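You operate a simulated robot arm through the tools that you are given. There is no shell and no other tool. Be economical: measure what you need, move in short steps, check, and stop when the job is done.

You are at the controls of a simulated two-armed robot. One attempt, no reset.

Task
On the top below the glass cabinets, fold the teal towel in half, so that it is half as long.

Only the result counts: the job must be done as asked and must still hold three seconds after the hand-in. Knocking over, shifting, dropping, spilling or breaking anything else fails it. Flat cloth is picked up by pressing the open fingertips on it (5 to 10 N) and closing them slowly along it; thin cloth reads only 2 to 8 mm in the jaws.

Robot
Two 7-joint arms with two-finger parallel grippers on one trunk, on a base that drives. Base frame: it is fixed to the floor where the robot stands at the start and does not move with it; the origin is under the middle of the robot, x ahead of it, y to its left, z up. Lengths are in mm, angles in rad, forces in N, time in s.
The left shoulder is at the start at [70, 134, 1101], the right one opposite. Places, roughly: top below the glass cabinets [500, -400, 800]. Payload 1.57 kg a hand.
The TCP of each hand is the grasp point between the finger pads, 30 mm short of the fingertips. In the tool frame z runs along the fingers and y along their closing line. The gripper opens to 80 mm. The fingers are 17 mm wide and 12 mm thick; the gripper's body (40 by 82 mm) begins 80 mm behind the TCP.
Orientation is that of the tool frame in the base frame, as a unit quaternion [x, y, z, w]. With the fingers straight down and closing along the base's y, the tool's x points along the base's -x, its y along +y and its z along -z.

Tools
- The arms move only by the tool move_arm. It takes "left_steps", "right_steps" or both (then of equal length, played together; a hand with none holds still); each is a list that holds one entry, the list of rows, each a list of 7 numbers: the shift along the base's x, y, z in mm, then the turn, a rotation vector about the base's x, y, z in rad, then the opening, from 0 (shut) to 1 (fully open). In form: [[[dx, dy, dz, rx, ry, rz, hand], ...]]. A call has 1 to 12 rows; each row is the pose to reach, as a shift and turn from the pose commanded when the call began. A row lasts 0.2 s, in which the tool goes at most 50 mm and 0.15 rad; a call with a longer step from one row to the next is refused whole, and so is a gripper value outside its range. A pose out of reach is approached as far as the arm can. The call stops where the force on the tool passes 40 N (or 10 N more than at its start, if that is more) or the arm is blocked; 0.2 s more then pass. The fingers move at their own pace (about 153 mm/s each) and stop on an object; they squeeze with about 21 N. The grip force told is the motor's: it shows also when the fingers shut on nothing. Time passes only in rows, and 0.2 s behind the last, so rows that repeat a pose let the fingers close. It gives the time, the measured TCP pose, the force on the tool (base axes), the opening and the grip force at its end, in the units of the frame above (readings bear some noise), and new pictures: "views" is both (left out), scene, wrist or none (wrist: the cameras of the hands that moved).
- Cameras (640 x 400 px; columns grow to the right, rows downward): "scene" is now at [128.3, -5.6, 1311.3]; the picture's right is [-0.07, -1.00, 0.00], its down [-0.75, 0.05, -0.66] and it looks along [0.66, -0.05, -0.75] (base axes); focal length 250 px, centre (320, 200). "left" rides on the left gripper at [72, 7, -122] in its tool frame; the picture's right is [-0.09, 1.00, 0.00], its down [-0.84, -0.08, -0.54] and it looks along [-0.54, -0.05, 0.84] (tool axes); focal length 238 px, centre (320, 200). "right" rides on the right gripper at [72, -7, -122] in its tool frame; the picture's right is [0.09, 1.00, 0.00], its down [-0.84, 0.08, -0.54] and it looks along [-0.54, 0.05, 0.84] (tool axes); focal length 238 px, centre (320, 200). There is no depth. A picture from a camera that has moved, and an enlarged one, comes with that camera's place and axes in the base frame and with its lens.
- move_column(by): slides the trunk up (or, below 0, down) by that many mm; the arms and the scene camera ride with it, the base frame stays. It gives what a move gives, with no picture.
- drive_base(legs): drives the robot by 1 to 6 legs, each [ahead, left, turn to the left] in mm, mm and rad, along the robot's own axes; the way and the turn of a leg run together, so that a leg with both is an arc; at most 1500 mm and 3.142 rad a leg. The arms and the cameras ride along, it lands a little off, and it stops where it bumps. It gives what a move gives, and a new picture of the scene camera.
- turn_head(pan, tilt): turns the head with the scene camera to pan (to the left, within 1.501 rad either way) and tilt (down, from -0.506 to 1.204), counted from straight ahead of the robot. It gives what a move gives, and a new picture of the scene camera.
- close_up(camera, box): a new picture of the part [left, top, right, bottom] of that camera's present view, enlarged. The clock stands still meanwhile.
- job_done(): hands the job in; it is judged then, once.

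Work in short steps. Places have to be worked out from the pictures, the camera data and where the tool is seen: move nearer, look again, correct. Check each grasp and each placing, and mend what went wrong. You have 120 turns and 170 pictures in all, those below and enlarged ones among them. Open the grippers and draw the arms clear of the work before you hand the job in, unless the task says otherwise; then end with one line.

The tools are called by a JSON object that holds its "fn" and its "kwargs". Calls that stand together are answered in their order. move_arm: Moves the arms, as the interface text tells. Its arguments: {"type":"object","properties":{"left_steps":{"type":"array"},"right_steps":{"type":"array"},"views":{"type":"string","enum":["both","scene","wrist","none"]}},"required":[]} The other tools are called the same way: move_column (by) slides the trunk up or down; drive_base (legs) drives the base; turn_head (pan, tilt) turns the head that bears the scene camera; close_up (camera, box) takes an enlarged picture of a part of a camera's view; job_done () hands the job in.

At the start:

```text
t: 0.0
left_eef_pos: [506.3, 186.5, 1012.3]
left_orientation: [0.0, 1.0, 0.0, 0.0]
left_force: [0.4, 0.2, 0.1]
left_gripper_width: 80.0
left_grip_force: 0.1
right_eef_pos: [417.0, -168.7, 1059.8]
right_orientation: [0.0, 1.0, 0.0, 0.0]
right_force: [0.1, 0.6, -0.2]
right_gripper_width: 80.1
right_grip_force: 0.1
trunk travel left (down, up): [-675.0, 265.0]
robot x, y, heading: [-0.4, 0.8, 0.004]
head pan, tilt: [-0.07, 0.845]
```

scene: 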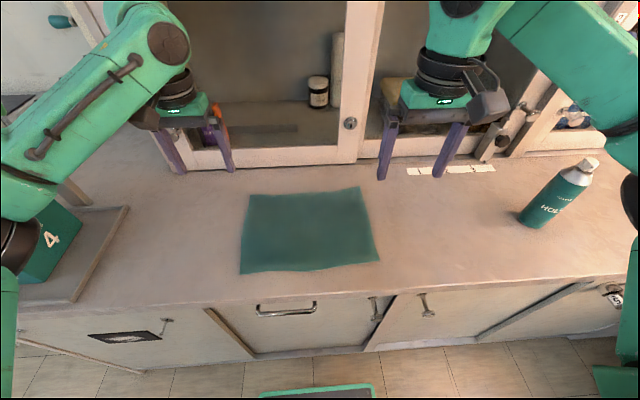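
right: 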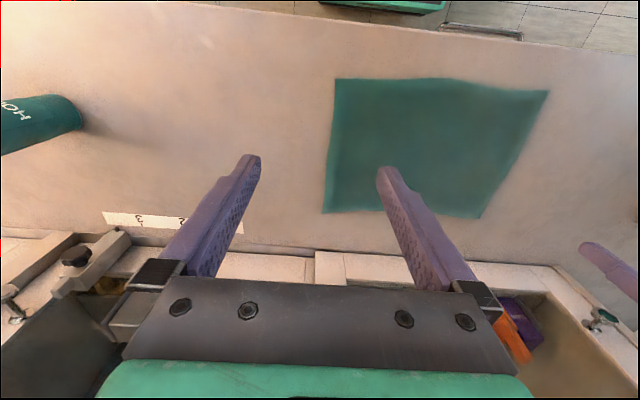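
left: 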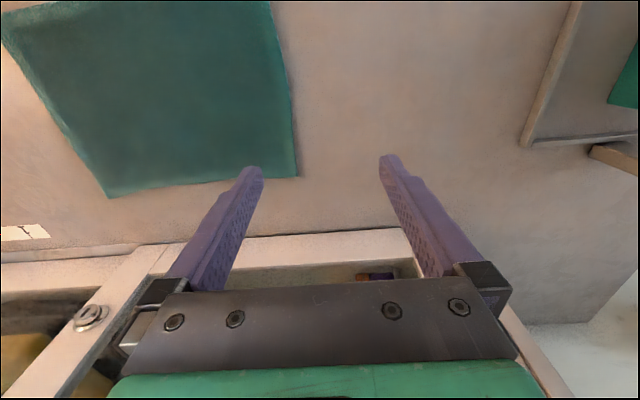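

I estimate the towel spans x 395–645 and y −170 to 165, so it must fold about y≈0. I'll tilt the head down to see how close the base is to the counter front.

{"fn": "turn_head", "kwargs": {"pan": 0.0, "tilt": 1.2}}

```text
t: 0.8
left_eef_pos: [506.5, 187.1, 1012.0]
left_orientation: [0.0, 1.0, 0.0, 0.0]
left_force: [0.0, -0.2, -0.3]
left_gripper_width: 80.0
left_grip_force: 0.0
right_eef_pos: [415.4, -168.4, 1061.0]
right_orientation: [0.0, 1.0, 0.0, 0.0]
right_force: [0.3, 0.6, 0.3]
right_gripper_width: 79.9
right_grip_force: 0.0
trunk travel left (down, up): [-675.0, 265.0]
robot x, y, heading: [1.6, -2.9, 0.002]
head pan, tilt: [0.0, 1.201]
camera scene: at [106.0, -0.2, 1287.2], right [0.0, -1.0, 0.0], down [-0.93, 0.0, -0.36], along [0.36, 0.0, -0.93], focal length 250 px, centre (320, 200)
```

scene: 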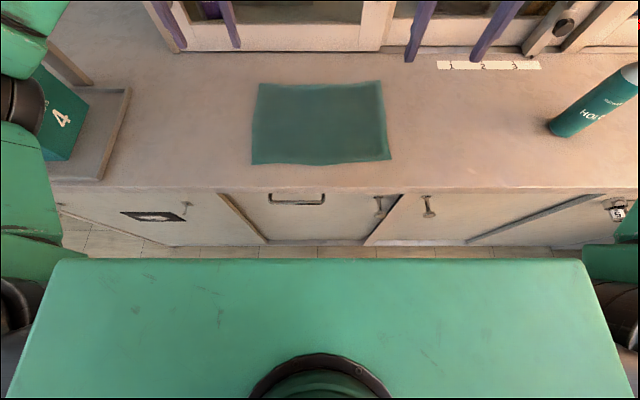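

The trunk overhangs the view, but I judge the base front to be about 100 mm from the counter (front edge x≈330). I'll move right and turn left, so the right hand can take the far corner and the left hand the near corner of the towel's right edge.

{"fn": "drive_base", "kwargs": {"legs": [[30, -260, 0], [0, 0, 0.4]]}}

{"fn": "turn_head", "kwargs": {"pan": 0.0, "tilt": 0.9}}

```text
t: 3.9
left_eef_pos: [421.9, 107.5, 1012.0]
left_orientation: [-0.202, 0.979, 0.0, 0.0]
left_force: [-0.4, 0.3, -0.7]
left_gripper_width: 80.1
left_grip_force: 0.0
right_eef_pos: [479.3, -255.4, 1060.1]
right_orientation: [-0.201, 0.98, 0.0, 0.0]
right_force: [1.0, -0.3, -0.1]
right_gripper_width: 80.1
right_grip_force: 0.0
trunk travel left (down, up): [-675.0, 265.0]
robot x, y, heading: [28.2, -263.8, 0.411]
head pan, tilt: [0.0, 1.201]
camera scene: at [127.8, -222.0, 1287.2], right [0.4, -0.92, 0.0], down [-0.86, -0.37, -0.36], along [0.33, 0.14, -0.93], focal length 250 px, centre (320, 200)
```

scene: 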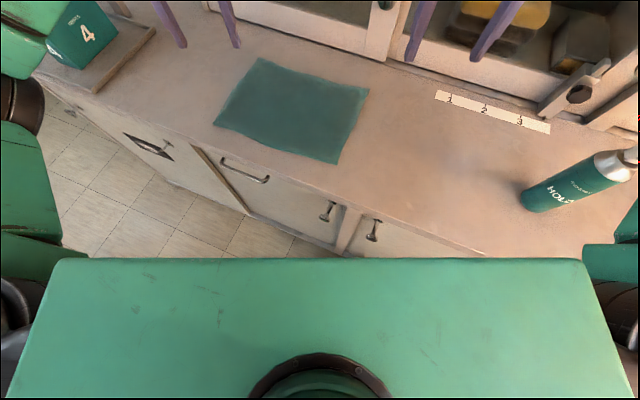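

```text
t: 4.7
left_eef_pos: [421.3, 108.6, 1011.4]
left_orientation: [-0.202, 0.979, -0.001, 0.0]
left_force: [-0.2, -0.1, 0.1]
left_gripper_width: 79.8
left_grip_force: 0.0
right_eef_pos: [479.5, -254.6, 1060.7]
right_orientation: [-0.202, 0.979, 0.0, 0.0]
right_force: [-0.4, 0.7, -0.1]
right_gripper_width: 79.9
right_grip_force: 0.0
trunk travel left (down, up): [-675.0, 265.0]
robot x, y, heading: [31.7, -267.5, 0.405]
head pan, tilt: [0.0, 0.901]
camera scene: at [145.6, -214.0, 1307.0], right [0.4, -0.92, 0.0], down [-0.72, -0.31, -0.62], along [0.57, 0.25, -0.78], focal length 250 px, centre (320, 200)
```

scene: 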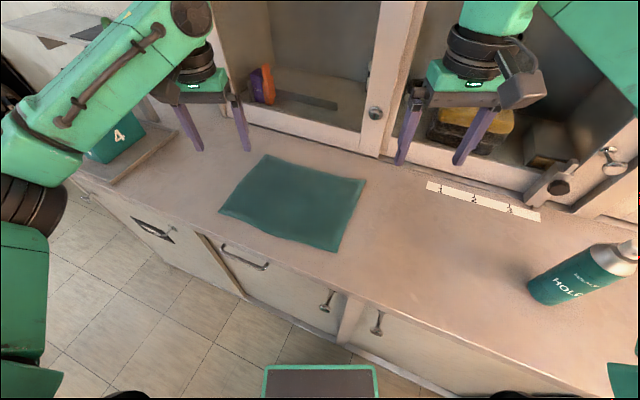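

The drive landed well. Now the right hand goes to above the far corner and is yawed back to close along y, with the jaws narrowed to about 45 mm.

{"fn": "move_arm", "kwargs": {"right_steps": [[[22, 18, -27, 0, 0, -0.07, 0.55], [44, 36, -54, 0, 0, -0.14, 0.55], [66, 54, -80, 0, 0, -0.21, 0.55], [88, 72, -107, 0, 0, -0.28, 0.55], [110, 90, -134, 0, 0, -0.35, 0.55], [131, 106, -160, 0, 0, -0.405, 0.55], [131, 106, -180, 0, 0, -0.405, 0.55]]]}}

```text
t: 6.3
left_eef_pos: [421.4, 108.2, 1012.6]
left_orientation: [-0.202, 0.979, -0.001, 0.0]
left_force: [-0.1, -0.7, -0.2]
left_gripper_width: 79.7
left_grip_force: 0.0
right_eef_pos: [610.7, -149.3, 879.2]
right_orientation: [-0.001, 1.0, 0.001, 0.0]
right_force: [1.3, 0.0, -0.1]
right_gripper_width: 44.0
right_grip_force: 0.0
trunk travel left (down, up): [-675.0, 265.0]
robot x, y, heading: [29.4, -264.0, 0.408]
head pan, tilt: [0.0, 0.901]
camera scene: at [146.0, -214.7, 1307.0], right [0.4, -0.92, 0.0], down [-0.72, -0.31, -0.62], along [0.57, 0.25, -0.78], focal length 250 px, centre (320, 200)
camera right: at [538.2, -158.1, 1001.5], right [-0.09, 1.0, 0.0], down [0.84, 0.08, 0.54], along [0.54, 0.05, -0.84], focal length 238 px, centre (320, 200)
```

scene: 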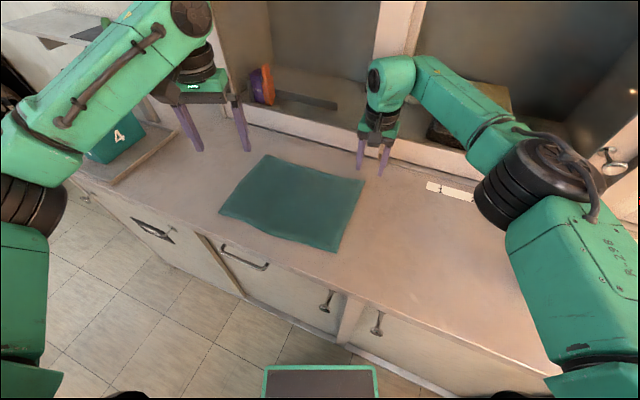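
right: 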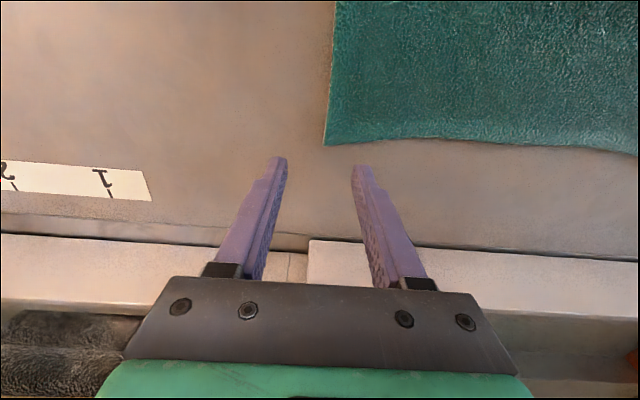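

Triangulating the corner between the wrist and scene cameras puts the surface nearer z≈815, with the far-right corner at about (605,−152). I'll shift the right hand over the towel at (575,−127) and look again before touching.

{"fn": "move_arm", "kwargs": {"right_steps": [[[-18, 11, 0, 0, 0, -0.405, 0.55], [-36, 22, 0, 0, 0, -0.405, 0.55]]], "views": "wrist"}}

{"fn": "turn_head", "kwargs": {"pan": -0.6, "tilt": 0.9}}

```text
refused: row 1 steps farther than a row can; nothing moved
```

```text
t: 7.3
left_eef_pos: [420.5, 108.6, 1011.3]
left_orientation: [-0.202, 0.979, 0.001, 0.001]
left_force: [0.0, -0.4, -0.2]
left_gripper_width: 80.2
left_grip_force: 0.0
right_eef_pos: [609.3, -149.1, 879.8]
right_orientation: [-0.001, 1.0, 0.0, 0.0]
right_force: [-0.6, 0.8, -0.3]
right_gripper_width: 44.0
right_grip_force: 0.0
trunk travel left (down, up): [-675.0, 265.0]
robot x, y, heading: [30.6, -264.6, 0.409]
head pan, tilt: [-0.6, 0.901]
camera scene: at [150.5, -258.3, 1307.0], right [-0.19, -0.98, 0.0], down [-0.77, 0.15, -0.62], along [0.61, -0.12, -0.78], focal length 250 px, centre (320, 200)
```

scene: 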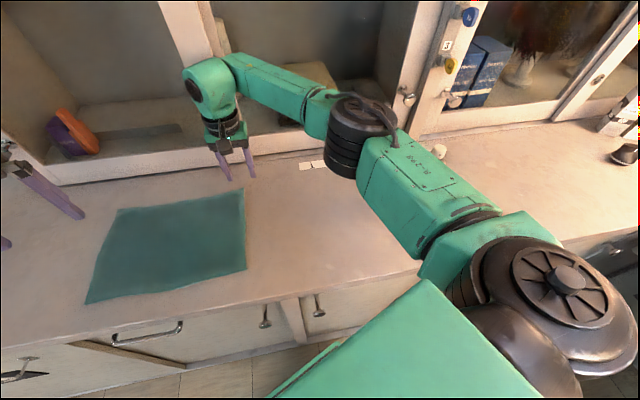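

The can is still standing clear of the elbow. That last move was refused because turns count from the current pose, so I'll repeat it without the turn.

{"fn": "move_arm", "kwargs": {"right_steps": [[[-18, 11, 0, 0, 0, 0, 0.55], [-36, 22, 0, 0, 0, 0, 0.55]]], "views": "wrist"}}

{"fn": "turn_head", "kwargs": {"pan": 0.0, "tilt": 0.9}}

```text
t: 7.9
left_eef_pos: [420.5, 107.3, 1011.4]
left_orientation: [-0.202, 0.979, 0.0, 0.0]
left_force: [-0.5, -0.5, 0.5]
left_gripper_width: 79.8
left_grip_force: 0.2
right_eef_pos: [573.6, -128.5, 881.1]
right_orientation: [-0.001, 1.0, 0.0, -0.001]
right_force: [-0.1, -0.1, 0.4]
right_gripper_width: 44.3
right_grip_force: 0.2
trunk travel left (down, up): [-675.0, 265.0]
robot x, y, heading: [31.9, -261.1, 0.403]
head pan, tilt: [-0.6, 0.901]
camera right: at [501.4, -135.4, 1003.6], right [-0.09, 1.0, 0.0], down [0.84, 0.08, 0.54], along [0.54, 0.05, -0.84], focal length 238 px, centre (320, 200)
```

right: 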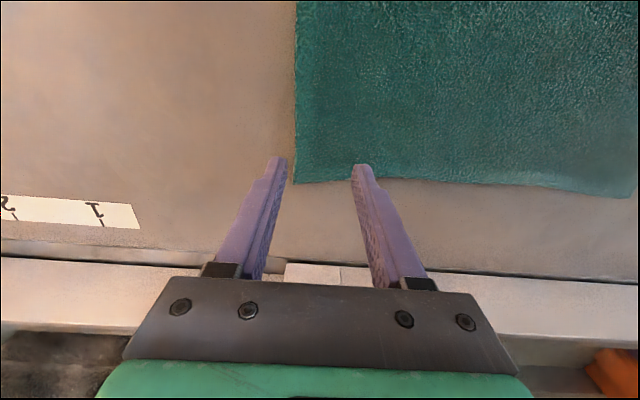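

```text
t: 8.9
left_eef_pos: [420.6, 107.2, 1011.4]
left_orientation: [-0.202, 0.979, 0.0, -0.001]
left_force: [0.4, -0.4, -1.1]
left_gripper_width: 80.0
left_grip_force: 0.2
right_eef_pos: [574.3, -127.9, 881.5]
right_orientation: [-0.001, 1.0, -0.001, 0.0]
right_force: [-0.3, -0.7, 0.4]
right_gripper_width: 44.3
right_grip_force: 0.0
trunk travel left (down, up): [-675.0, 265.0]
robot x, y, heading: [28.9, -263.3, 0.411]
head pan, tilt: [0.0, 0.901]
camera scene: at [145.7, -214.0, 1307.0], right [0.39, -0.92, 0.0], down [-0.72, -0.31, -0.62], along [0.57, 0.25, -0.78], focal length 250 px, centre (320, 200)
```

scene: 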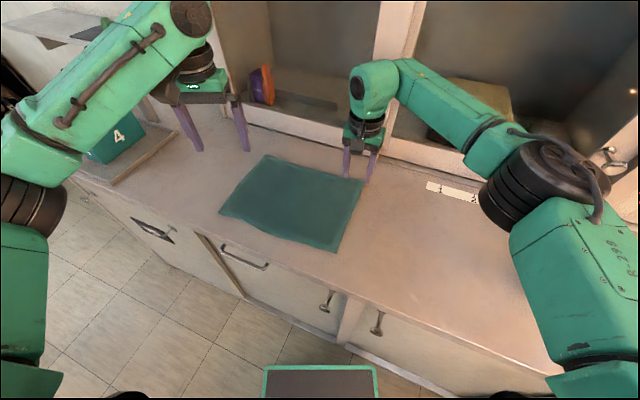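

The far corner is now near (609,−148) with the surface at z≈810, and the outer finger is just off the edge. I'll shift +y, narrow the jaws a bit and come down in small steps until contact.

{"fn": "move_arm", "kwargs": {"right_steps": [[[10, 14, -10, 0, 0, 0, 0.5], [10, 14, -20, 0, 0, 0, 0.5], [10, 14, -25, 0, 0, 0, 0.5], [10, 14, -30, 0, 0, 0, 0.5]]], "views": "wrist"}}

```text
t: 9.9
left_eef_pos: [420.5, 107.4, 1012.6]
left_orientation: [-0.202, 0.979, 0.0, 0.001]
left_force: [0.1, -0.2, 0.5]
left_gripper_width: 80.1
left_grip_force: 0.1
right_eef_pos: [583.7, -112.9, 853.6]
right_orientation: [-0.001, 1.0, 0.001, 0.002]
right_force: [1.7, 0.1, 10.5]
right_gripper_width: 39.9
right_grip_force: 0.1
trunk travel left (down, up): [-675.0, 265.0]
robot x, y, heading: [30.3, -266.7, 0.405]
head pan, tilt: [0.0, 0.901]
camera right: at [511.9, -120.6, 974.7], right [-0.09, 1.0, 0.0], down [0.83, 0.08, 0.55], along [0.54, 0.05, -0.84], focal length 238 px, centre (320, 200)
```

right: 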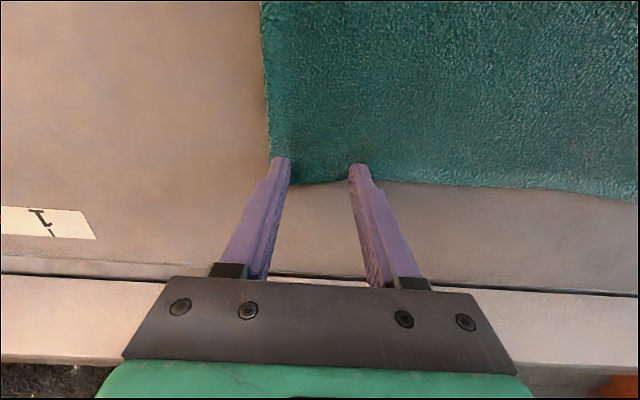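

There is contact at TCP z≈853.5 with about 10 N. The tips sit on the very end of the towel, so I'll lift slightly, move 18 mm toward the robot and press again.

{"fn": "move_arm", "kwargs": {"right_steps": [[[0, 0, 10, 0, 0, 0, 0.5], [-18, 0, 10, 0, 0, 0, 0.5], [-18, 2, 4, 0, 0, 0, 0.5], [-18, 2, 1, 0, 0, 0, 0.5]]], "views": "wrist"}}

```text
t: 10.9
left_eef_pos: [420.4, 107.4, 1012.1]
left_orientation: [-0.202, 0.979, 0.0, 0.001]
left_force: [-0.4, -0.6, 0.6]
left_gripper_width: 80.1
left_grip_force: 0.0
right_eef_pos: [566.4, -111.8, 852.6]
right_orientation: [-0.001, 1.0, 0.002, 0.002]
right_force: [1.4, 0.6, 7.8]
right_gripper_width: 39.9
right_grip_force: 0.1
trunk travel left (down, up): [-675.0, 265.0]
robot x, y, heading: [28.2, -260.3, 0.404]
head pan, tilt: [0.0, 0.901]
camera right: at [493.9, -118.9, 975.0], right [-0.09, 1.0, 0.0], down [0.84, 0.08, 0.54], along [0.54, 0.05, -0.84], focal length 238 px, centre (320, 200)
```

right: 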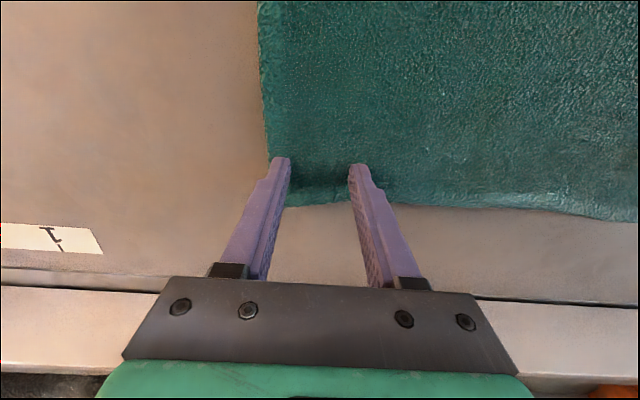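

The press reads 7.8 N with both tips on the cloth close to the edge. Now I'll close slowly.

{"fn": "move_arm", "kwargs": {"right_steps": [[[0, 0, 0, 0, 0, 0, 0.45], [0, 0, 0, 0, 0, 0, 0.4], [0, 0, 0, 0, 0, 0, 0.35], [0, 0, 0, 0, 0, 0, 0.3], [0, 0, 0, 0, 0, 0, 0.25], [0, 0, 0, 0, 0, 0, 0.2], [0, 0, 0, 0, 0, 0, 0.15], [0, 0, 0, 0, 0, 0, 0.1], [0, 0, 0, 0, 0, 0, 0.05], [0, 0, 0, 0, 0, 0, 0], [0, 0, 0, 0, 0, 0, 0], [0, 0, 0, 0, 0, 0, 0]]], "views": "wrist"}}

```text
t: 13.5
left_eef_pos: [420.1, 106.8, 1012.9]
left_orientation: [-0.202, 0.979, -0.001, 0.0]
left_force: [-0.2, 0.0, -0.1]
left_gripper_width: 80.0
left_grip_force: 0.1
right_eef_pos: [565.2, -111.4, 854.0]
right_orientation: [-0.001, 1.0, 0.001, 0.001]
right_force: [0.8, 0.2, 12.8]
right_gripper_width: 4.7
right_grip_force: 21.4
trunk travel left (down, up): [-675.0, 265.0]
robot x, y, heading: [32.9, -263.9, 0.408]
head pan, tilt: [0.0, 0.901]
camera right: at [493.1, -118.9, 974.8], right [-0.09, 1.0, 0.0], down [0.84, 0.08, 0.54], along [0.54, 0.05, -0.84], focal length 238 px, centre (320, 200)
```

right: 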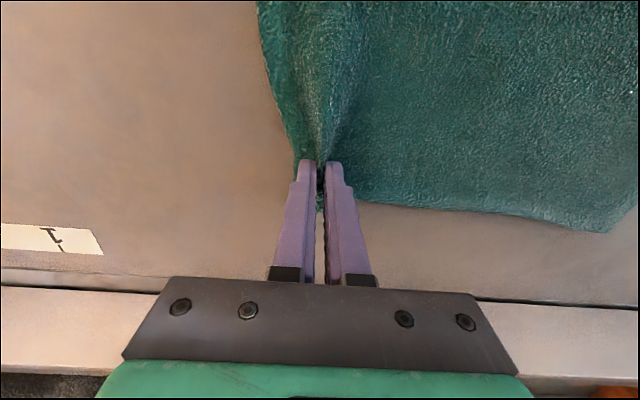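

The right grip holds cloth (4.7 mm). Now I'll bring the left hand over the near end of the same edge, above the cloth, and yaw it to close along y.

{"fn": "move_arm", "kwargs": {"left_steps": [[[-2, -36, -20, 0, 0, -0.08, 0.5], [-4, -72, -40, 0, 0, -0.16, 0.5], [-6, -108, -60, 0, 0, -0.24, 0.5], [-8, -144, -80, 0, 0, -0.32, 0.5], [-10, -180, -100, 0, 0, -0.405, 0.5], [-12, -216, -130, 0, 0, -0.405, 0.5]]]}}

```text
t: 14.9
left_eef_pos: [407.2, -109.2, 884.1]
left_orientation: [-0.001, 1.0, 0.0, 0.001]
left_force: [-0.8, -0.2, -0.2]
left_gripper_width: 39.9
left_grip_force: 0.0
right_eef_pos: [564.5, -111.7, 853.3]
right_orientation: [-0.001, 1.0, 0.001, 0.001]
right_force: [-0.3, 1.4, 13.8]
right_gripper_width: 4.7
right_grip_force: 20.6
trunk travel left (down, up): [-675.0, 265.0]
robot x, y, heading: [31.2, -263.5, 0.404]
head pan, tilt: [0.0, 0.901]
camera scene: at [143.6, -215.0, 1307.3], right [0.4, -0.92, 0.0], down [-0.72, -0.31, -0.62], along [0.57, 0.25, -0.78], focal length 250 px, centre (320, 200)
camera left: at [335.6, -102.1, 1006.4], right [0.09, 1.0, 0.0], down [0.84, -0.08, 0.54], along [0.54, -0.05, -0.84], focal length 238 px, centre (320, 200)
```

scene: 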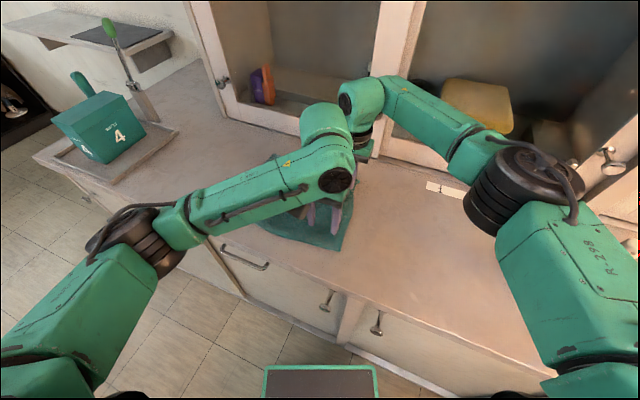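
left: 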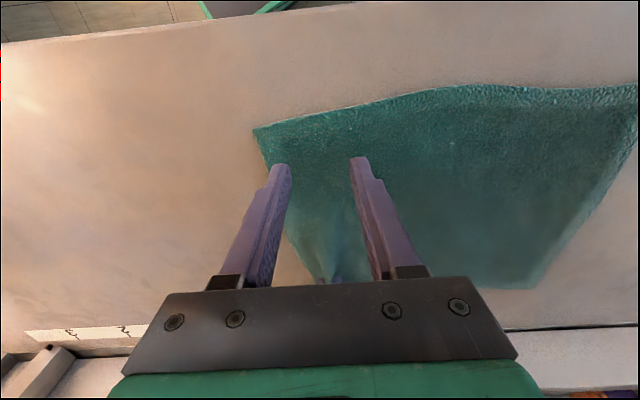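

Left view: the near corner is at (385,−157) and the edge near x=410 is at y≈−152. I'll shift −8 in y and press down.

{"fn": "move_arm", "kwargs": {"left_steps": [[[0, -8, -10, 0, 0, 0, 0.5], [0, -8, -20, 0, 0, 0, 0.5], [0, -8, -26, 0, 0, 0, 0.5], [0, -8, -30, 0, 0, 0, 0.5], [0, -8, -31, 0, 0, 0, 0.5]]], "views": "wrist"}}

```text
t: 16.1
left_eef_pos: [407.5, -114.2, 853.3]
left_orientation: [0.0, 1.0, 0.0, 0.001]
left_force: [-2.7, 1.7, 11.9]
left_gripper_width: 39.9
left_grip_force: 0.0
right_eef_pos: [565.3, -111.9, 852.6]
right_orientation: [-0.001, 1.0, 0.0, 0.002]
right_force: [1.4, 0.6, 8.7]
right_gripper_width: 4.8
right_grip_force: 21.4
trunk travel left (down, up): [-675.0, 265.0]
robot x, y, heading: [31.7, -260.4, 0.408]
head pan, tilt: [0.0, 0.901]
camera left: at [335.2, -109.5, 975.2], right [0.09, 1.0, 0.0], down [0.83, -0.08, 0.55], along [0.54, -0.05, -0.84], focal length 238 px, centre (320, 200)
```

left: 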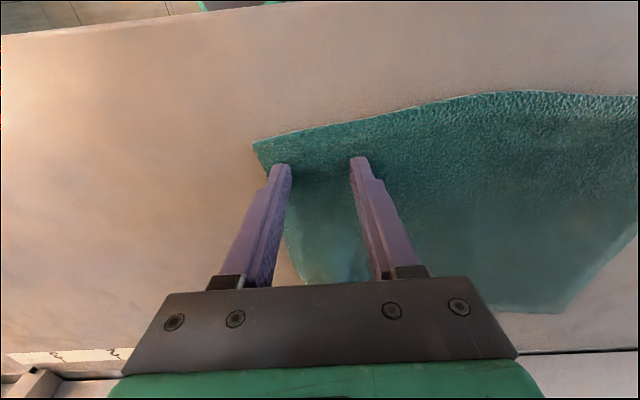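

Both tips are on the cloth just inside the edge at about 12 N. I'll ease 1 mm and close slowly.

{"fn": "move_arm", "kwargs": {"left_steps": [[[0, 0, 0.5, 0, 0, 0, 0.45], [0, 0, 0.5, 0, 0, 0, 0.4], [0, 0, 0.5, 0, 0, 0, 0.35], [0, 0, 0.5, 0, 0, 0, 0.3], [0, 0, 0.5, 0, 0, 0, 0.25], [0, 0, 0.5, 0, 0, 0, 0.2], [0, 0, 0.5, 0, 0, 0, 0.15], [0, 0, 0.5, 0, 0, 0, 0.1], [0, 0, 0.5, 0, 0, 0, 0.05], [0, 0, 0.5, 0, 0, 0, 0], [0, 0, 0.5, 0, 0, 0, 0], [0, 0, 0.5, 0, 0, 0, 0]]], "views": "wrist"}}

```text
t: 18.7
left_eef_pos: [406.8, -116.4, 853.9]
left_orientation: [0.0, 1.0, 0.0, 0.001]
left_force: [-0.2, 0.4, 14.4]
left_gripper_width: 6.6
left_grip_force: 21.0
right_eef_pos: [565.4, -112.8, 852.7]
right_orientation: [-0.001, 1.0, 0.0, 0.001]
right_force: [0.8, 1.4, 7.1]
right_gripper_width: 4.8
right_grip_force: 21.1
trunk travel left (down, up): [-675.0, 265.0]
robot x, y, heading: [30.5, -263.9, 0.408]
head pan, tilt: [0.0, 0.901]
camera left: at [335.9, -110.2, 975.2], right [0.09, 1.0, 0.0], down [0.84, -0.08, 0.54], along [0.54, -0.05, -0.84], focal length 238 px, centre (320, 200)
```

left: 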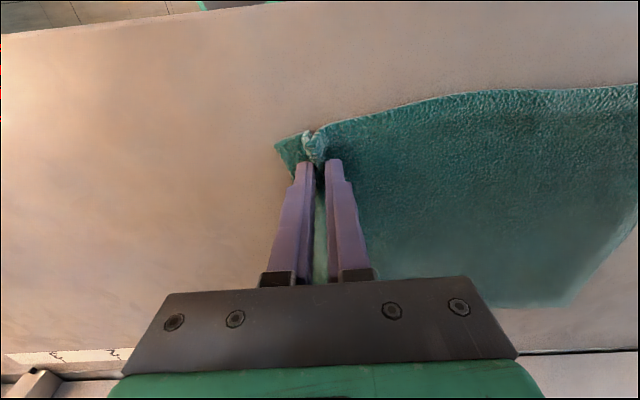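

Both hands hold the edge (4.8 and 6.6 mm). I'll lift both together on an arc toward the crease at y≈0.

{"fn": "move_arm", "kwargs": {"left_steps": [[[0, 3, 25, 0, 0, 0, 0], [0, 10, 48, 0, 0, 0, 0], [0, 22, 68, 0, 0, 0, 0], [0, 38, 84, 0, 0, 0, 0], [0, 55, 96, 0, 0, 0, 0], [0, 72, 104, 0, 0, 0, 0]]], "right_steps": [[[0, 3, 25, 0, 0, 0, 0], [0, 10, 48, 0, 0, 0, 0], [0, 22, 68, 0, 0, 0, 0], [0, 38, 84, 0, 0, 0, 0], [0, 55, 96, 0, 0, 0, 0], [0, 72, 104, 0, 0, 0, 0]]]}}

```text
t: 20.1
left_eef_pos: [408.6, -44.3, 956.1]
left_orientation: [-0.002, 1.0, 0.001, 0.0]
left_force: [-0.3, 0.3, 0.0]
left_gripper_width: 4.9
left_grip_force: 21.4
right_eef_pos: [557.1, -45.5, 949.9]
right_orientation: [-0.001, 1.0, -0.001, 0.0]
right_force: [0.0, 0.7, -0.5]
right_gripper_width: 4.6
right_grip_force: 20.5
right hand out of reach, approached as far as the arm can: row 6
trunk travel left (down, up): [-675.0, 265.0]
robot x, y, heading: [29.5, -268.0, 0.405]
head pan, tilt: [0.0, 0.901]
camera scene: at [145.3, -213.3, 1307.0], right [0.4, -0.92, 0.0], down [-0.72, -0.31, -0.62], along [0.57, 0.25, -0.78], focal length 250 px, centre (320, 200)
camera right: at [484.5, -52.6, 1073.1], right [-0.09, 1.0, 0.0], down [0.84, 0.08, 0.54], along [0.54, 0.05, -0.84], focal length 238 px, centre (320, 200)
camera left: at [337.2, -38.4, 1079.1], right [0.09, 1.0, 0.0], down [0.84, -0.08, 0.54], along [0.54, -0.05, -0.84], focal length 238 px, centre (320, 200)
```

scene: 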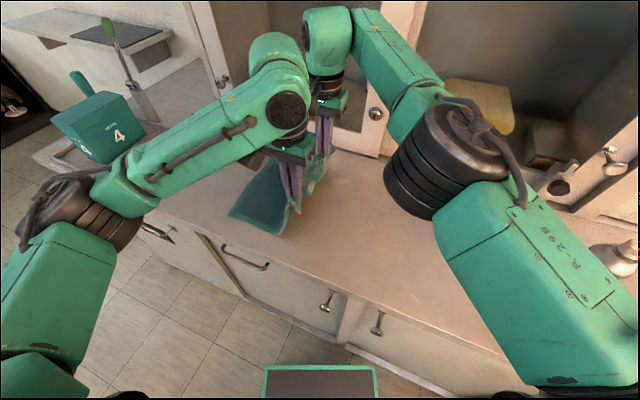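
right: 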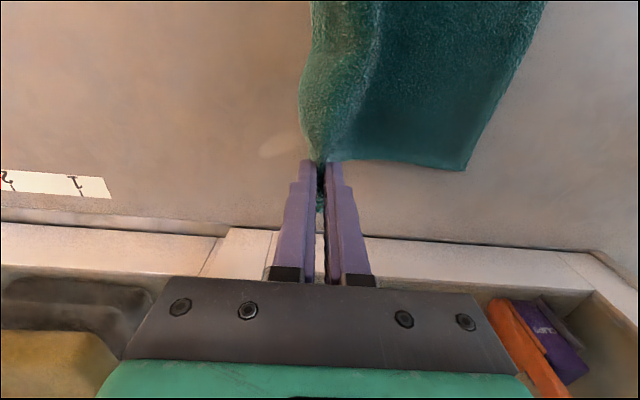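
left: 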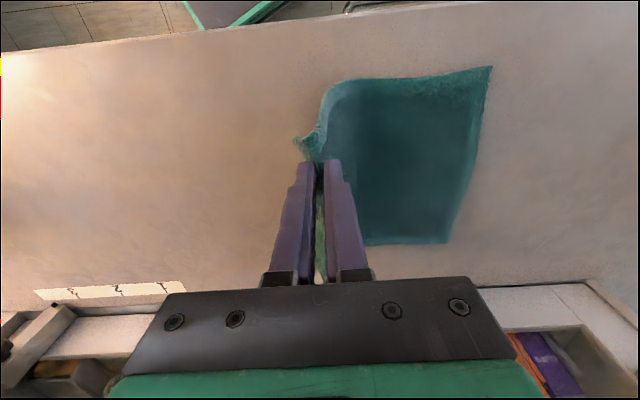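

The towel was drawn about 20 mm to the right by the pinching: its left edge is now at y≈122, so the crease should be at y≈−28 and the hands should finish near y≈75–85. I'll drive the base about 65 mm along +y, carrying the edge over.

{"fn": "drive_base", "kwargs": {"legs": [[26, 60, 0]]}}

```text
t: 21.1
left_eef_pos: [408.7, 18.3, 956.3]
left_orientation: [0.0, 1.0, 0.0, 0.0]
left_force: [0.4, -0.2, -0.9]
left_gripper_width: 5.0
left_grip_force: 21.7
right_eef_pos: [555.7, 17.8, 951.6]
right_orientation: [0.0, 1.0, 0.002, 0.0]
right_force: [-0.7, 0.5, 0.4]
right_gripper_width: 4.8
right_grip_force: 20.7
trunk travel left (down, up): [-675.0, 265.0]
robot x, y, heading: [27.7, -200.5, 0.404]
head pan, tilt: [0.0, 0.901]
camera scene: at [145.5, -150.1, 1307.1], right [0.4, -0.92, 0.0], down [-0.72, -0.31, -0.62], along [0.57, 0.25, -0.78], focal length 250 px, centre (320, 200)
```

scene: 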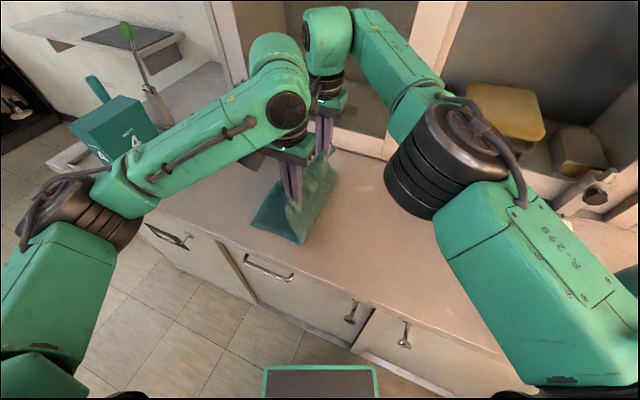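

The edge is past the crease at y=18. I'll lower both hands by about 40 mm, then drive another ~65 mm.

{"fn": "move_arm", "kwargs": {"left_steps": [[[0, 0, -20, 0, 0, 0, 0], [0, 5, -40, 0, 0, 0, 0]]], "right_steps": [[[0, 0, -15, 0, 0, 0, 0], [0, 5, -36, 0, 0, 0, 0]]], "views": "none"}}

{"fn": "drive_base", "kwargs": {"legs": [[24, 56, 0]]}}

```text
t: 21.7
left_eef_pos: [409.1, 25.6, 916.1]
left_orientation: [-0.001, 1.0, -0.001, -0.001]
left_force: [-0.2, 0.7, -0.5]
left_gripper_width: 4.9
left_grip_force: 21.3
right_eef_pos: [557.0, 24.4, 914.8]
right_orientation: [-0.001, 1.0, -0.001, 0.001]
right_force: [-0.7, -0.1, 0.0]
right_gripper_width: 4.6
right_grip_force: 21.0
trunk travel left (down, up): [-675.0, 265.0]
robot x, y, heading: [28.0, -200.4, 0.41]
head pan, tilt: [0.0, 0.901]
```

```text
t: 22.7
left_eef_pos: [408.1, 84.5, 917.1]
left_orientation: [-0.001, 1.0, -0.001, 0.0]
left_force: [0.3, -0.3, 0.2]
left_gripper_width: 5.2
left_grip_force: 21.3
right_eef_pos: [558.4, 83.8, 914.9]
right_orientation: [-0.001, 1.0, 0.002, 0.001]
right_force: [0.5, 0.3, -0.1]
right_gripper_width: 4.6
right_grip_force: 20.7
trunk travel left (down, up): [-675.0, 265.0]
robot x, y, heading: [31.1, -136.7, 0.409]
head pan, tilt: [0.0, 0.901]
camera scene: at [145.6, -89.4, 1307.1], right [0.4, -0.92, 0.0], down [-0.72, -0.31, -0.62], along [0.57, 0.25, -0.78], focal length 250 px, centre (320, 200)
```

scene: 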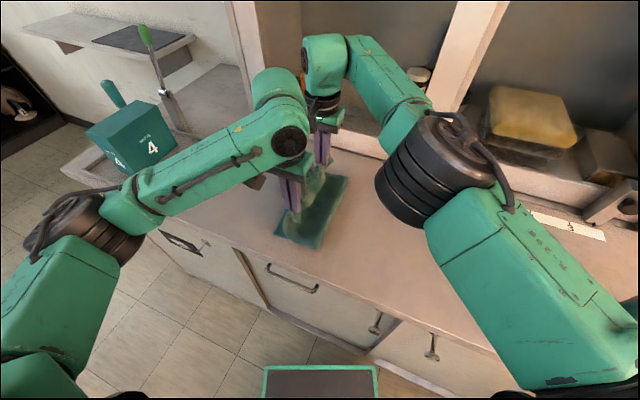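

The hands are at y≈84. I'll lower both toward the cloth to just above the lower layer.

{"fn": "move_arm", "kwargs": {"left_steps": [[[0, 0, -18, 0, 0, 0, 0], [0, 0, -36, 0, 0, 0, 0], [0, 0, -50, 0, 0, 0, 0]]], "right_steps": [[[2, 0, -18, 0, 0, 0, 0], [4, 0, -34, 0, 0, 0, 0], [6, 0, -48, 0, 0, 0, 0]]]}}

```text
t: 23.5
left_eef_pos: [408.0, 83.6, 867.6]
left_orientation: [-0.001, 1.0, 0.0, 0.0]
left_force: [-0.1, 0.0, 1.2]
left_gripper_width: 5.1
left_grip_force: 21.1
right_eef_pos: [560.4, 81.7, 867.1]
right_orientation: [-0.001, 1.0, 0.001, 0.0]
right_force: [-0.2, 0.1, 1.1]
right_gripper_width: 4.7
right_grip_force: 20.9
right hand out of reach, approached as far as the arm can: row 2, 3
trunk travel left (down, up): [-675.0, 265.0]
robot x, y, heading: [28.8, -134.4, 0.409]
head pan, tilt: [0.0, 0.901]
camera scene: at [145.8, -88.4, 1307.1], right [0.4, -0.92, 0.0], down [-0.72, -0.31, -0.62], along [0.57, 0.25, -0.78], focal length 250 px, centre (320, 200)
camera right: at [489.0, 74.4, 988.4], right [-0.09, 1.0, 0.0], down [0.84, 0.08, 0.54], along [0.54, 0.05, -0.84], focal length 238 px, centre (320, 200)
camera left: at [336.4, 90.7, 989.4], right [0.09, 1.0, 0.0], down [0.84, -0.08, 0.54], along [0.54, -0.05, -0.84], focal length 238 px, centre (320, 200)
```

scene: 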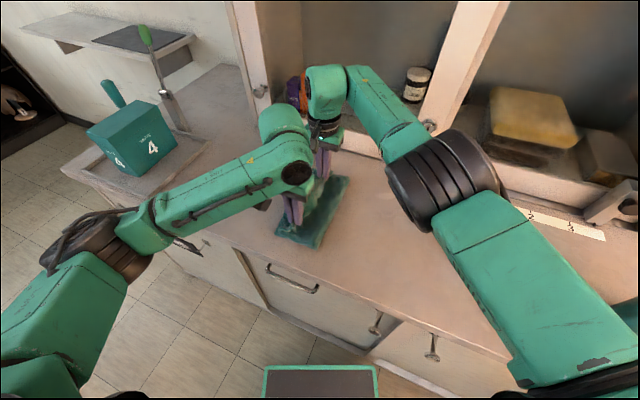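
right: 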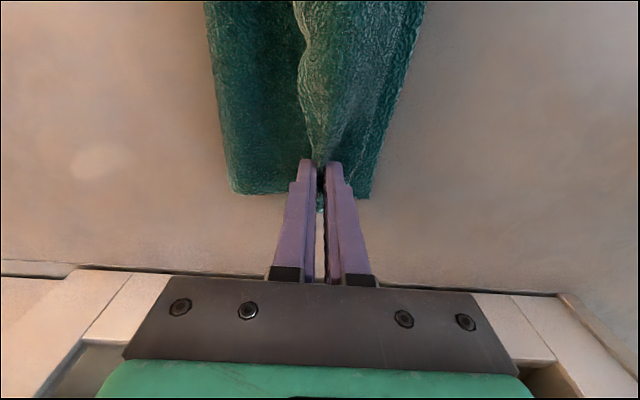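
left: 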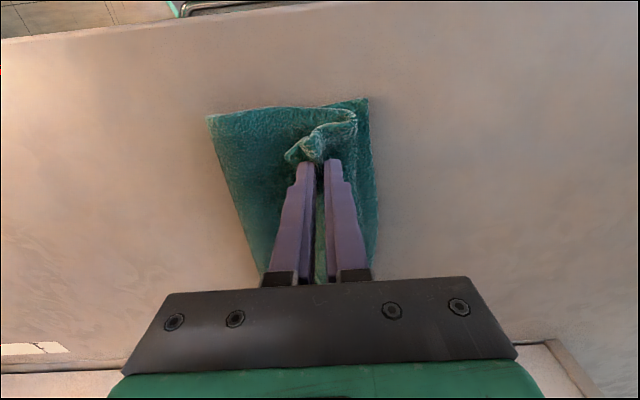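

I carried it too far over: the crease is now at y≈11 instead of −28, and the excess cloth is bunched at the hands. I'll lift the edge back over y≈−28 so the lower layer lies down again, then re-lay it on a smaller arc.

{"fn": "move_arm", "kwargs": {"left_steps": [[[0, -10, 30, 0, 0, 0, 0], [0, -32, 55, 0, 0, 0, 0], [0, -60, 72, 0, 0, 0, 0], [0, -90, 82, 0, 0, 0, 0], [0, -118, 84, 0, 0, 0, 0], [0, -118, 84, 0, 0, 0, 0], [0, -118, 84, 0, 0, 0, 0]]], "right_steps": [[[0, -10, 30, 0, 0, 0, 0], [0, -32, 55, 0, 0, 0, 0], [0, -60, 72, 0, 0, 0, 0], [0, -90, 82, 0, 0, 0, 0], [0, -118, 84, 0, 0, 0, 0], [0, -118, 84, 0, 0, 0, 0], [0, -118, 84, 0, 0, 0, 0]]]}}

```text
t: 25.1
left_eef_pos: [409.2, -33.6, 949.8]
left_orientation: [0.0, 1.0, 0.0, 0.0]
left_force: [-1.0, 0.3, 0.4]
left_gripper_width: 5.1
left_grip_force: 20.9
right_eef_pos: [561.6, -34.4, 949.4]
right_orientation: [-0.001, 1.0, 0.001, 0.0]
right_force: [-0.8, -0.4, 0.4]
right_gripper_width: 4.4
right_grip_force: 20.9
trunk travel left (down, up): [-675.0, 265.0]
robot x, y, heading: [29.7, -137.9, 0.409]
head pan, tilt: [0.0, 0.901]
camera scene: at [145.9, -88.6, 1307.0], right [0.4, -0.92, 0.0], down [-0.72, -0.31, -0.62], along [0.57, 0.25, -0.78], focal length 250 px, centre (320, 200)
camera right: at [489.7, -42.3, 1072.2], right [-0.09, 1.0, 0.0], down [0.84, 0.08, 0.54], along [0.54, 0.05, -0.84], focal length 238 px, centre (320, 200)
camera left: at [337.2, -27.0, 1072.7], right [0.09, 1.0, 0.0], down [0.84, -0.08, 0.54], along [0.54, -0.05, -0.84], focal length 238 px, centre (320, 200)
```

scene: 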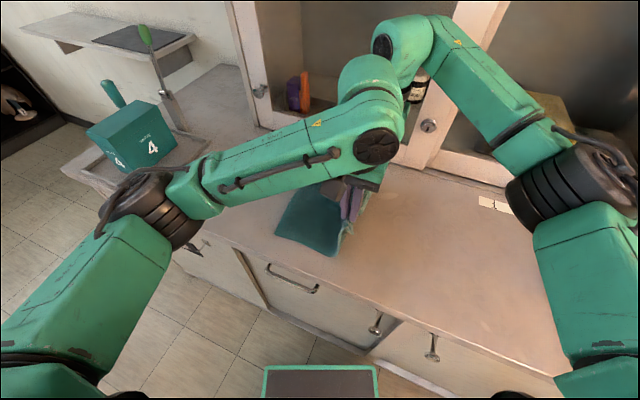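
right: 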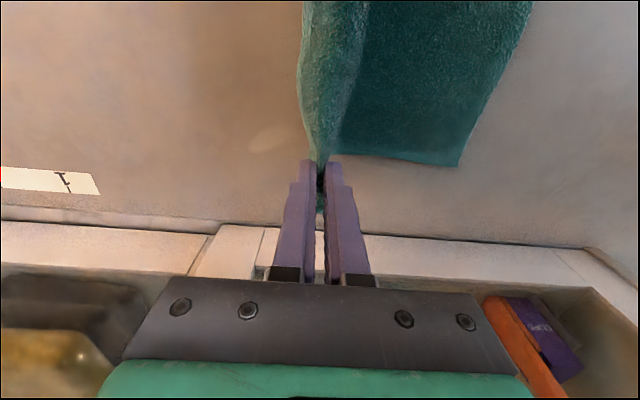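
left: 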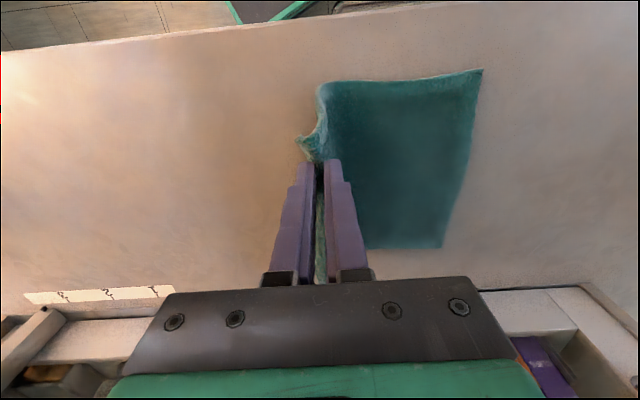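

The lower layer lies flat again, with its left edge at y≈121 and the lift-off near y≈−28. I'll re-lay along a tighter arc, ending at y≈73 just above the cloth.

{"fn": "move_arm", "kwargs": {"left_steps": [[[0, 15, -3, 0, 0, 0, 0], [0, 29, -10, 0, 0, 0, 0], [0, 43, -17, 0, 0, 0, 0], [0, 56, -26, 0, 0, 0, 0], [0, 68, -36, 0, 0, 0, 0], [0, 79, -46, 0, 0, 0, 0], [0, 89, -57, 0, 0, 0, 0], [0, 97, -68, 0, 0, 0, 0], [0, 103, -78, 0, 0, 0, 0], [0, 106, -86, 0, 0, 0, 0]]], "right_steps": [[[0, 15, -3, 0, 0, 0, 0], [0, 29, -10, 0, 0, 0, 0], [0, 43, -17, 0, 0, 0, 0], [0, 56, -26, 0, 0, 0, 0], [0, 68, -36, 0, 0, 0, 0], [0, 79, -46, 0, 0, 0, 0], [0, 89, -57, 0, 0, 0, 0], [0, 97, -68, 0, 0, 0, 0], [0, 103, -78, 0, 0, 0, 0], [0, 106, -86, 0, 0, 0, 0]]]}}

```text
t: 27.3
left_eef_pos: [407.9, 73.5, 865.0]
left_orientation: [-0.001, 1.0, 0.001, 0.0]
left_force: [0.4, 0.9, 1.3]
left_gripper_width: 5.0
left_grip_force: 21.2
right_eef_pos: [561.1, 70.9, 863.0]
right_orientation: [-0.001, 1.0, 0.001, 0.0]
right_force: [-0.4, -0.1, 1.3]
right_gripper_width: 4.4
right_grip_force: 21.2
trunk travel left (down, up): [-675.0, 265.0]
robot x, y, heading: [31.5, -131.0, 0.407]
head pan, tilt: [0.0, 0.901]
camera scene: at [145.7, -88.2, 1307.1], right [0.4, -0.92, 0.0], down [-0.72, -0.31, -0.62], along [0.57, 0.25, -0.78], focal length 250 px, centre (320, 200)
camera right: at [489.3, 62.2, 985.9], right [-0.09, 1.0, 0.0], down [0.84, 0.08, 0.54], along [0.54, 0.05, -0.84], focal length 238 px, centre (320, 200)
camera left: at [336.5, 79.8, 986.9], right [0.09, 1.0, 0.0], down [0.84, -0.08, 0.54], along [0.54, -0.05, -0.84], focal length 238 px, centre (320, 200)
```

scene: 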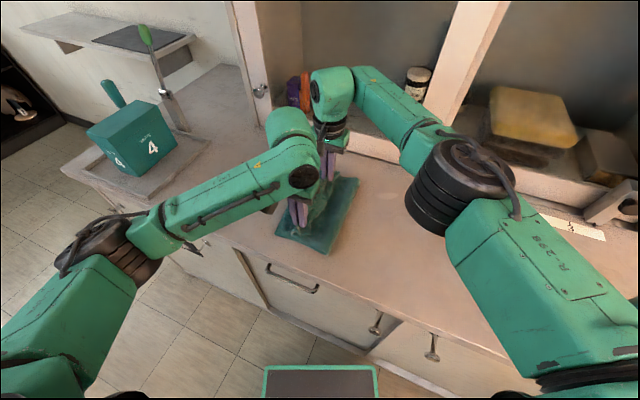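
right: 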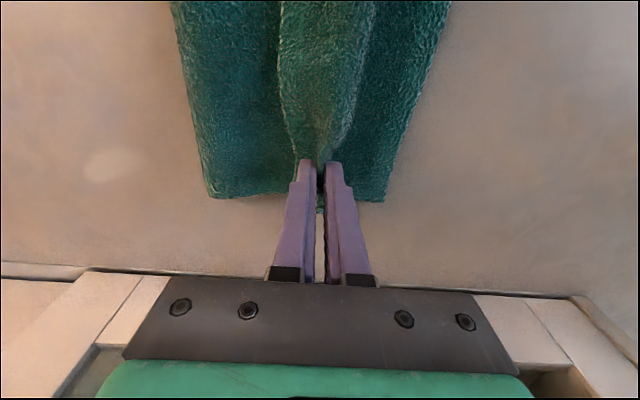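
left: 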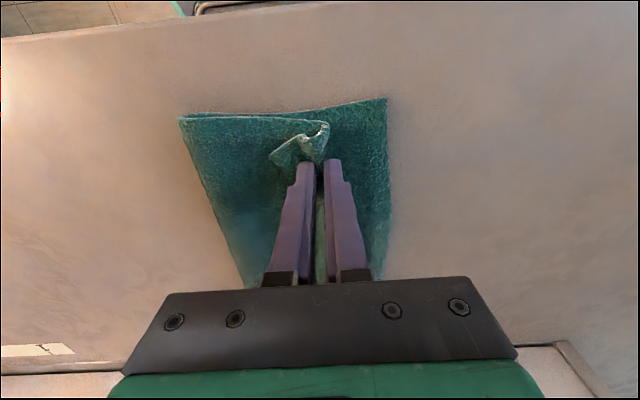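

The footprint is now y≈−15 to 121 and both fold layers line up in x. I'll open both grippers gently and rise to see how the edge lies.

{"fn": "move_arm", "kwargs": {"left_steps": [[[0, 0, 0, 0, 0, 0, 0.12], [0, 0, 0, 0, 0, 0, 0.25], [0, 0, 5, 0, 0, 0, 0.3], [0, 0, 20, 0, 0, 0, 0.3], [0, 0, 50, 0, 0, 0, 0.3], [0, 0, 90, 0, 0, 0, 0.3]]], "right_steps": [[[0, 0, 0, 0, 0, 0, 0.12], [0, 0, 0, 0, 0, 0, 0.25], [0, 0, 5, 0, 0, 0, 0.3], [0, 0, 20, 0, 0, 0, 0.3], [0, 0, 50, 0, 0, 0, 0.3], [0, 0, 80, 0, 0, 0, 0.3]]]}}

```text
t: 28.7
left_eef_pos: [407.9, 73.1, 955.1]
left_orientation: [-0.002, 1.0, 0.001, 0.0]
left_force: [0.0, 0.1, 0.3]
left_gripper_width: 24.1
left_grip_force: 0.0
right_eef_pos: [559.0, 71.0, 945.5]
right_orientation: [-0.001, 1.0, 0.001, 0.001]
right_force: [-0.5, -0.6, 0.2]
right_gripper_width: 23.9
right_grip_force: 0.1
trunk travel left (down, up): [-675.0, 265.0]
robot x, y, heading: [32.0, -140.2, 0.41]
head pan, tilt: [0.0, 0.901]
camera scene: at [144.6, -88.6, 1307.0], right [0.4, -0.92, 0.0], down [-0.72, -0.31, -0.62], along [0.57, 0.25, -0.78], focal length 250 px, centre (320, 200)
camera right: at [487.6, 62.0, 1066.8], right [-0.09, 1.0, 0.0], down [0.84, 0.08, 0.54], along [0.54, 0.05, -0.84], focal length 238 px, centre (320, 200)
camera left: at [336.0, 79.3, 1077.5], right [0.09, 1.0, 0.0], down [0.84, -0.08, 0.54], along [0.54, -0.05, -0.84], focal length 238 px, centre (320, 200)
```

scene: 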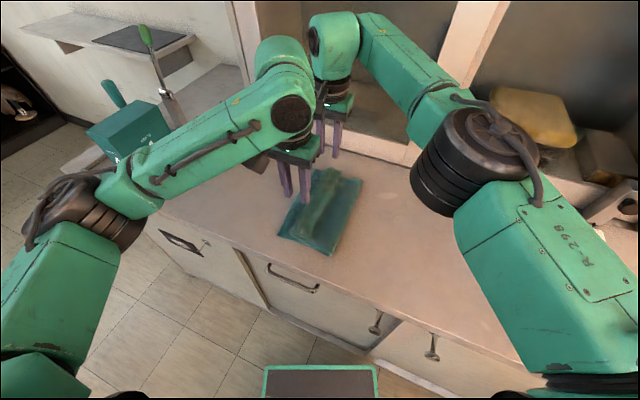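
right: 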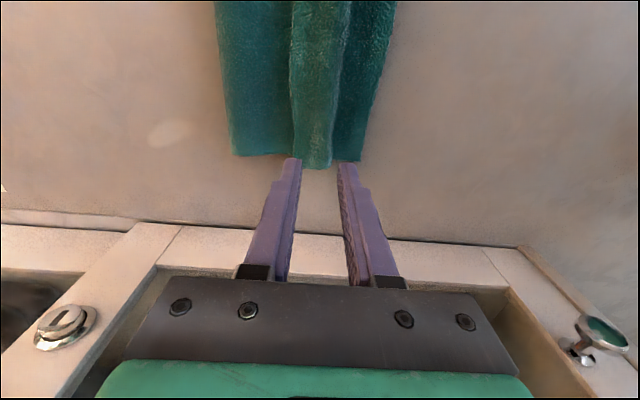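
left: 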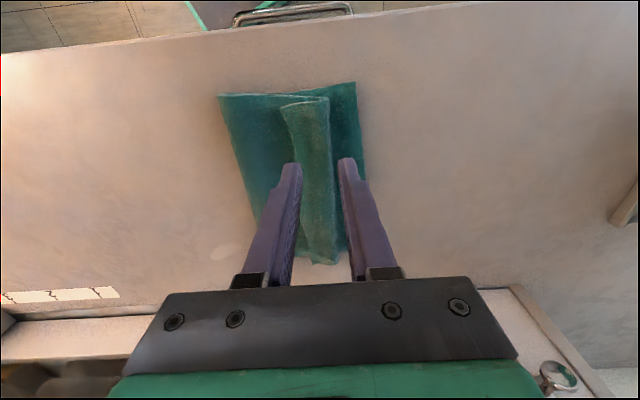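

The last ~45 mm of the edge has turned back on top as a flap (y≈42–88). I'll take a closer look to plan flipping it outwards.

{"fn": "close_up", "kwargs": {"camera": "left", "box": [200, 60, 400, 280]}}

```text
1.82 times, centred on (300, 170) of left
camera zoom: at [336.0, 79.3, 1077.5], right [0.09, 1.0, 0.0], down [0.84, -0.08, 0.54], along [0.54, -0.05, -0.84], focal length 433 px, centre (356, 254)
```

zoom: 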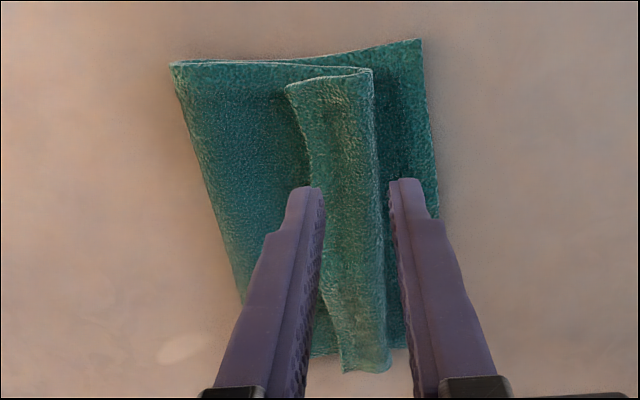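

The flap's free edge stands slightly proud at y≈40. I'll close both grippers and come down behind it at y≈15, just touching the layer beneath.

{"fn": "move_arm", "kwargs": {"left_steps": [[[0, -30, 0, 0, 0, 0, 0], [0, -60, -20, 0, 0, 0, 0], [0, -60, -55, 0, 0, 0, 0], [0, -60, -85, 0, 0, 0, 0], [0, -60, -95, 0, 0, 0, 0]]], "right_steps": [[[0, -28, 0, 0, 0, 0, 0], [0, -58, -20, 0, 0, 0, 0], [0, -58, -50, 0, 0, 0, 0], [0, -58, -77, 0, 0, 0, 0], [0, -58, -86, 0, 0, 0, 0]]], "views": "wrist"}}

```text
t: 29.9
left_eef_pos: [407.7, 13.8, 860.4]
left_orientation: [-0.001, 1.0, 0.0, 0.0]
left_force: [-0.2, 0.1, 0.5]
left_gripper_width: 0.2
left_grip_force: 20.6
right_eef_pos: [560.8, 12.5, 856.5]
right_orientation: [0.0, 1.0, 0.001, 0.001]
right_force: [0.5, 0.1, 2.1]
right_gripper_width: 0.0
right_grip_force: 21.1
trunk travel left (down, up): [-675.0, 265.0]
robot x, y, heading: [27.8, -138.3, 0.403]
head pan, tilt: [0.0, 0.901]
camera right: at [488.0, 4.7, 979.1], right [-0.09, 1.0, 0.0], down [0.84, 0.08, 0.54], along [0.54, 0.05, -0.84], focal length 238 px, centre (320, 200)
camera left: at [335.7, 19.4, 982.5], right [0.09, 1.0, 0.0], down [0.84, -0.08, 0.54], along [0.54, -0.05, -0.84], focal length 238 px, centre (320, 200)
```

right: 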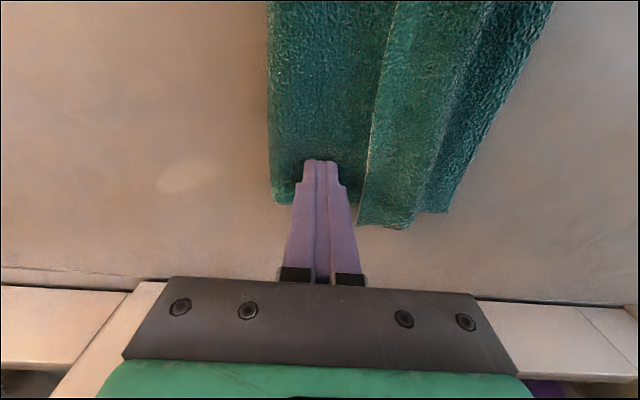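
left: 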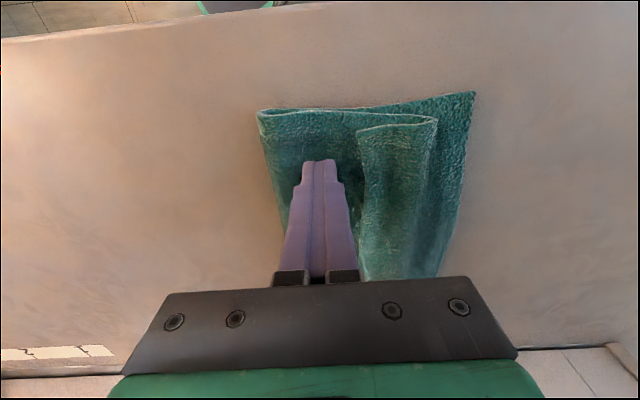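

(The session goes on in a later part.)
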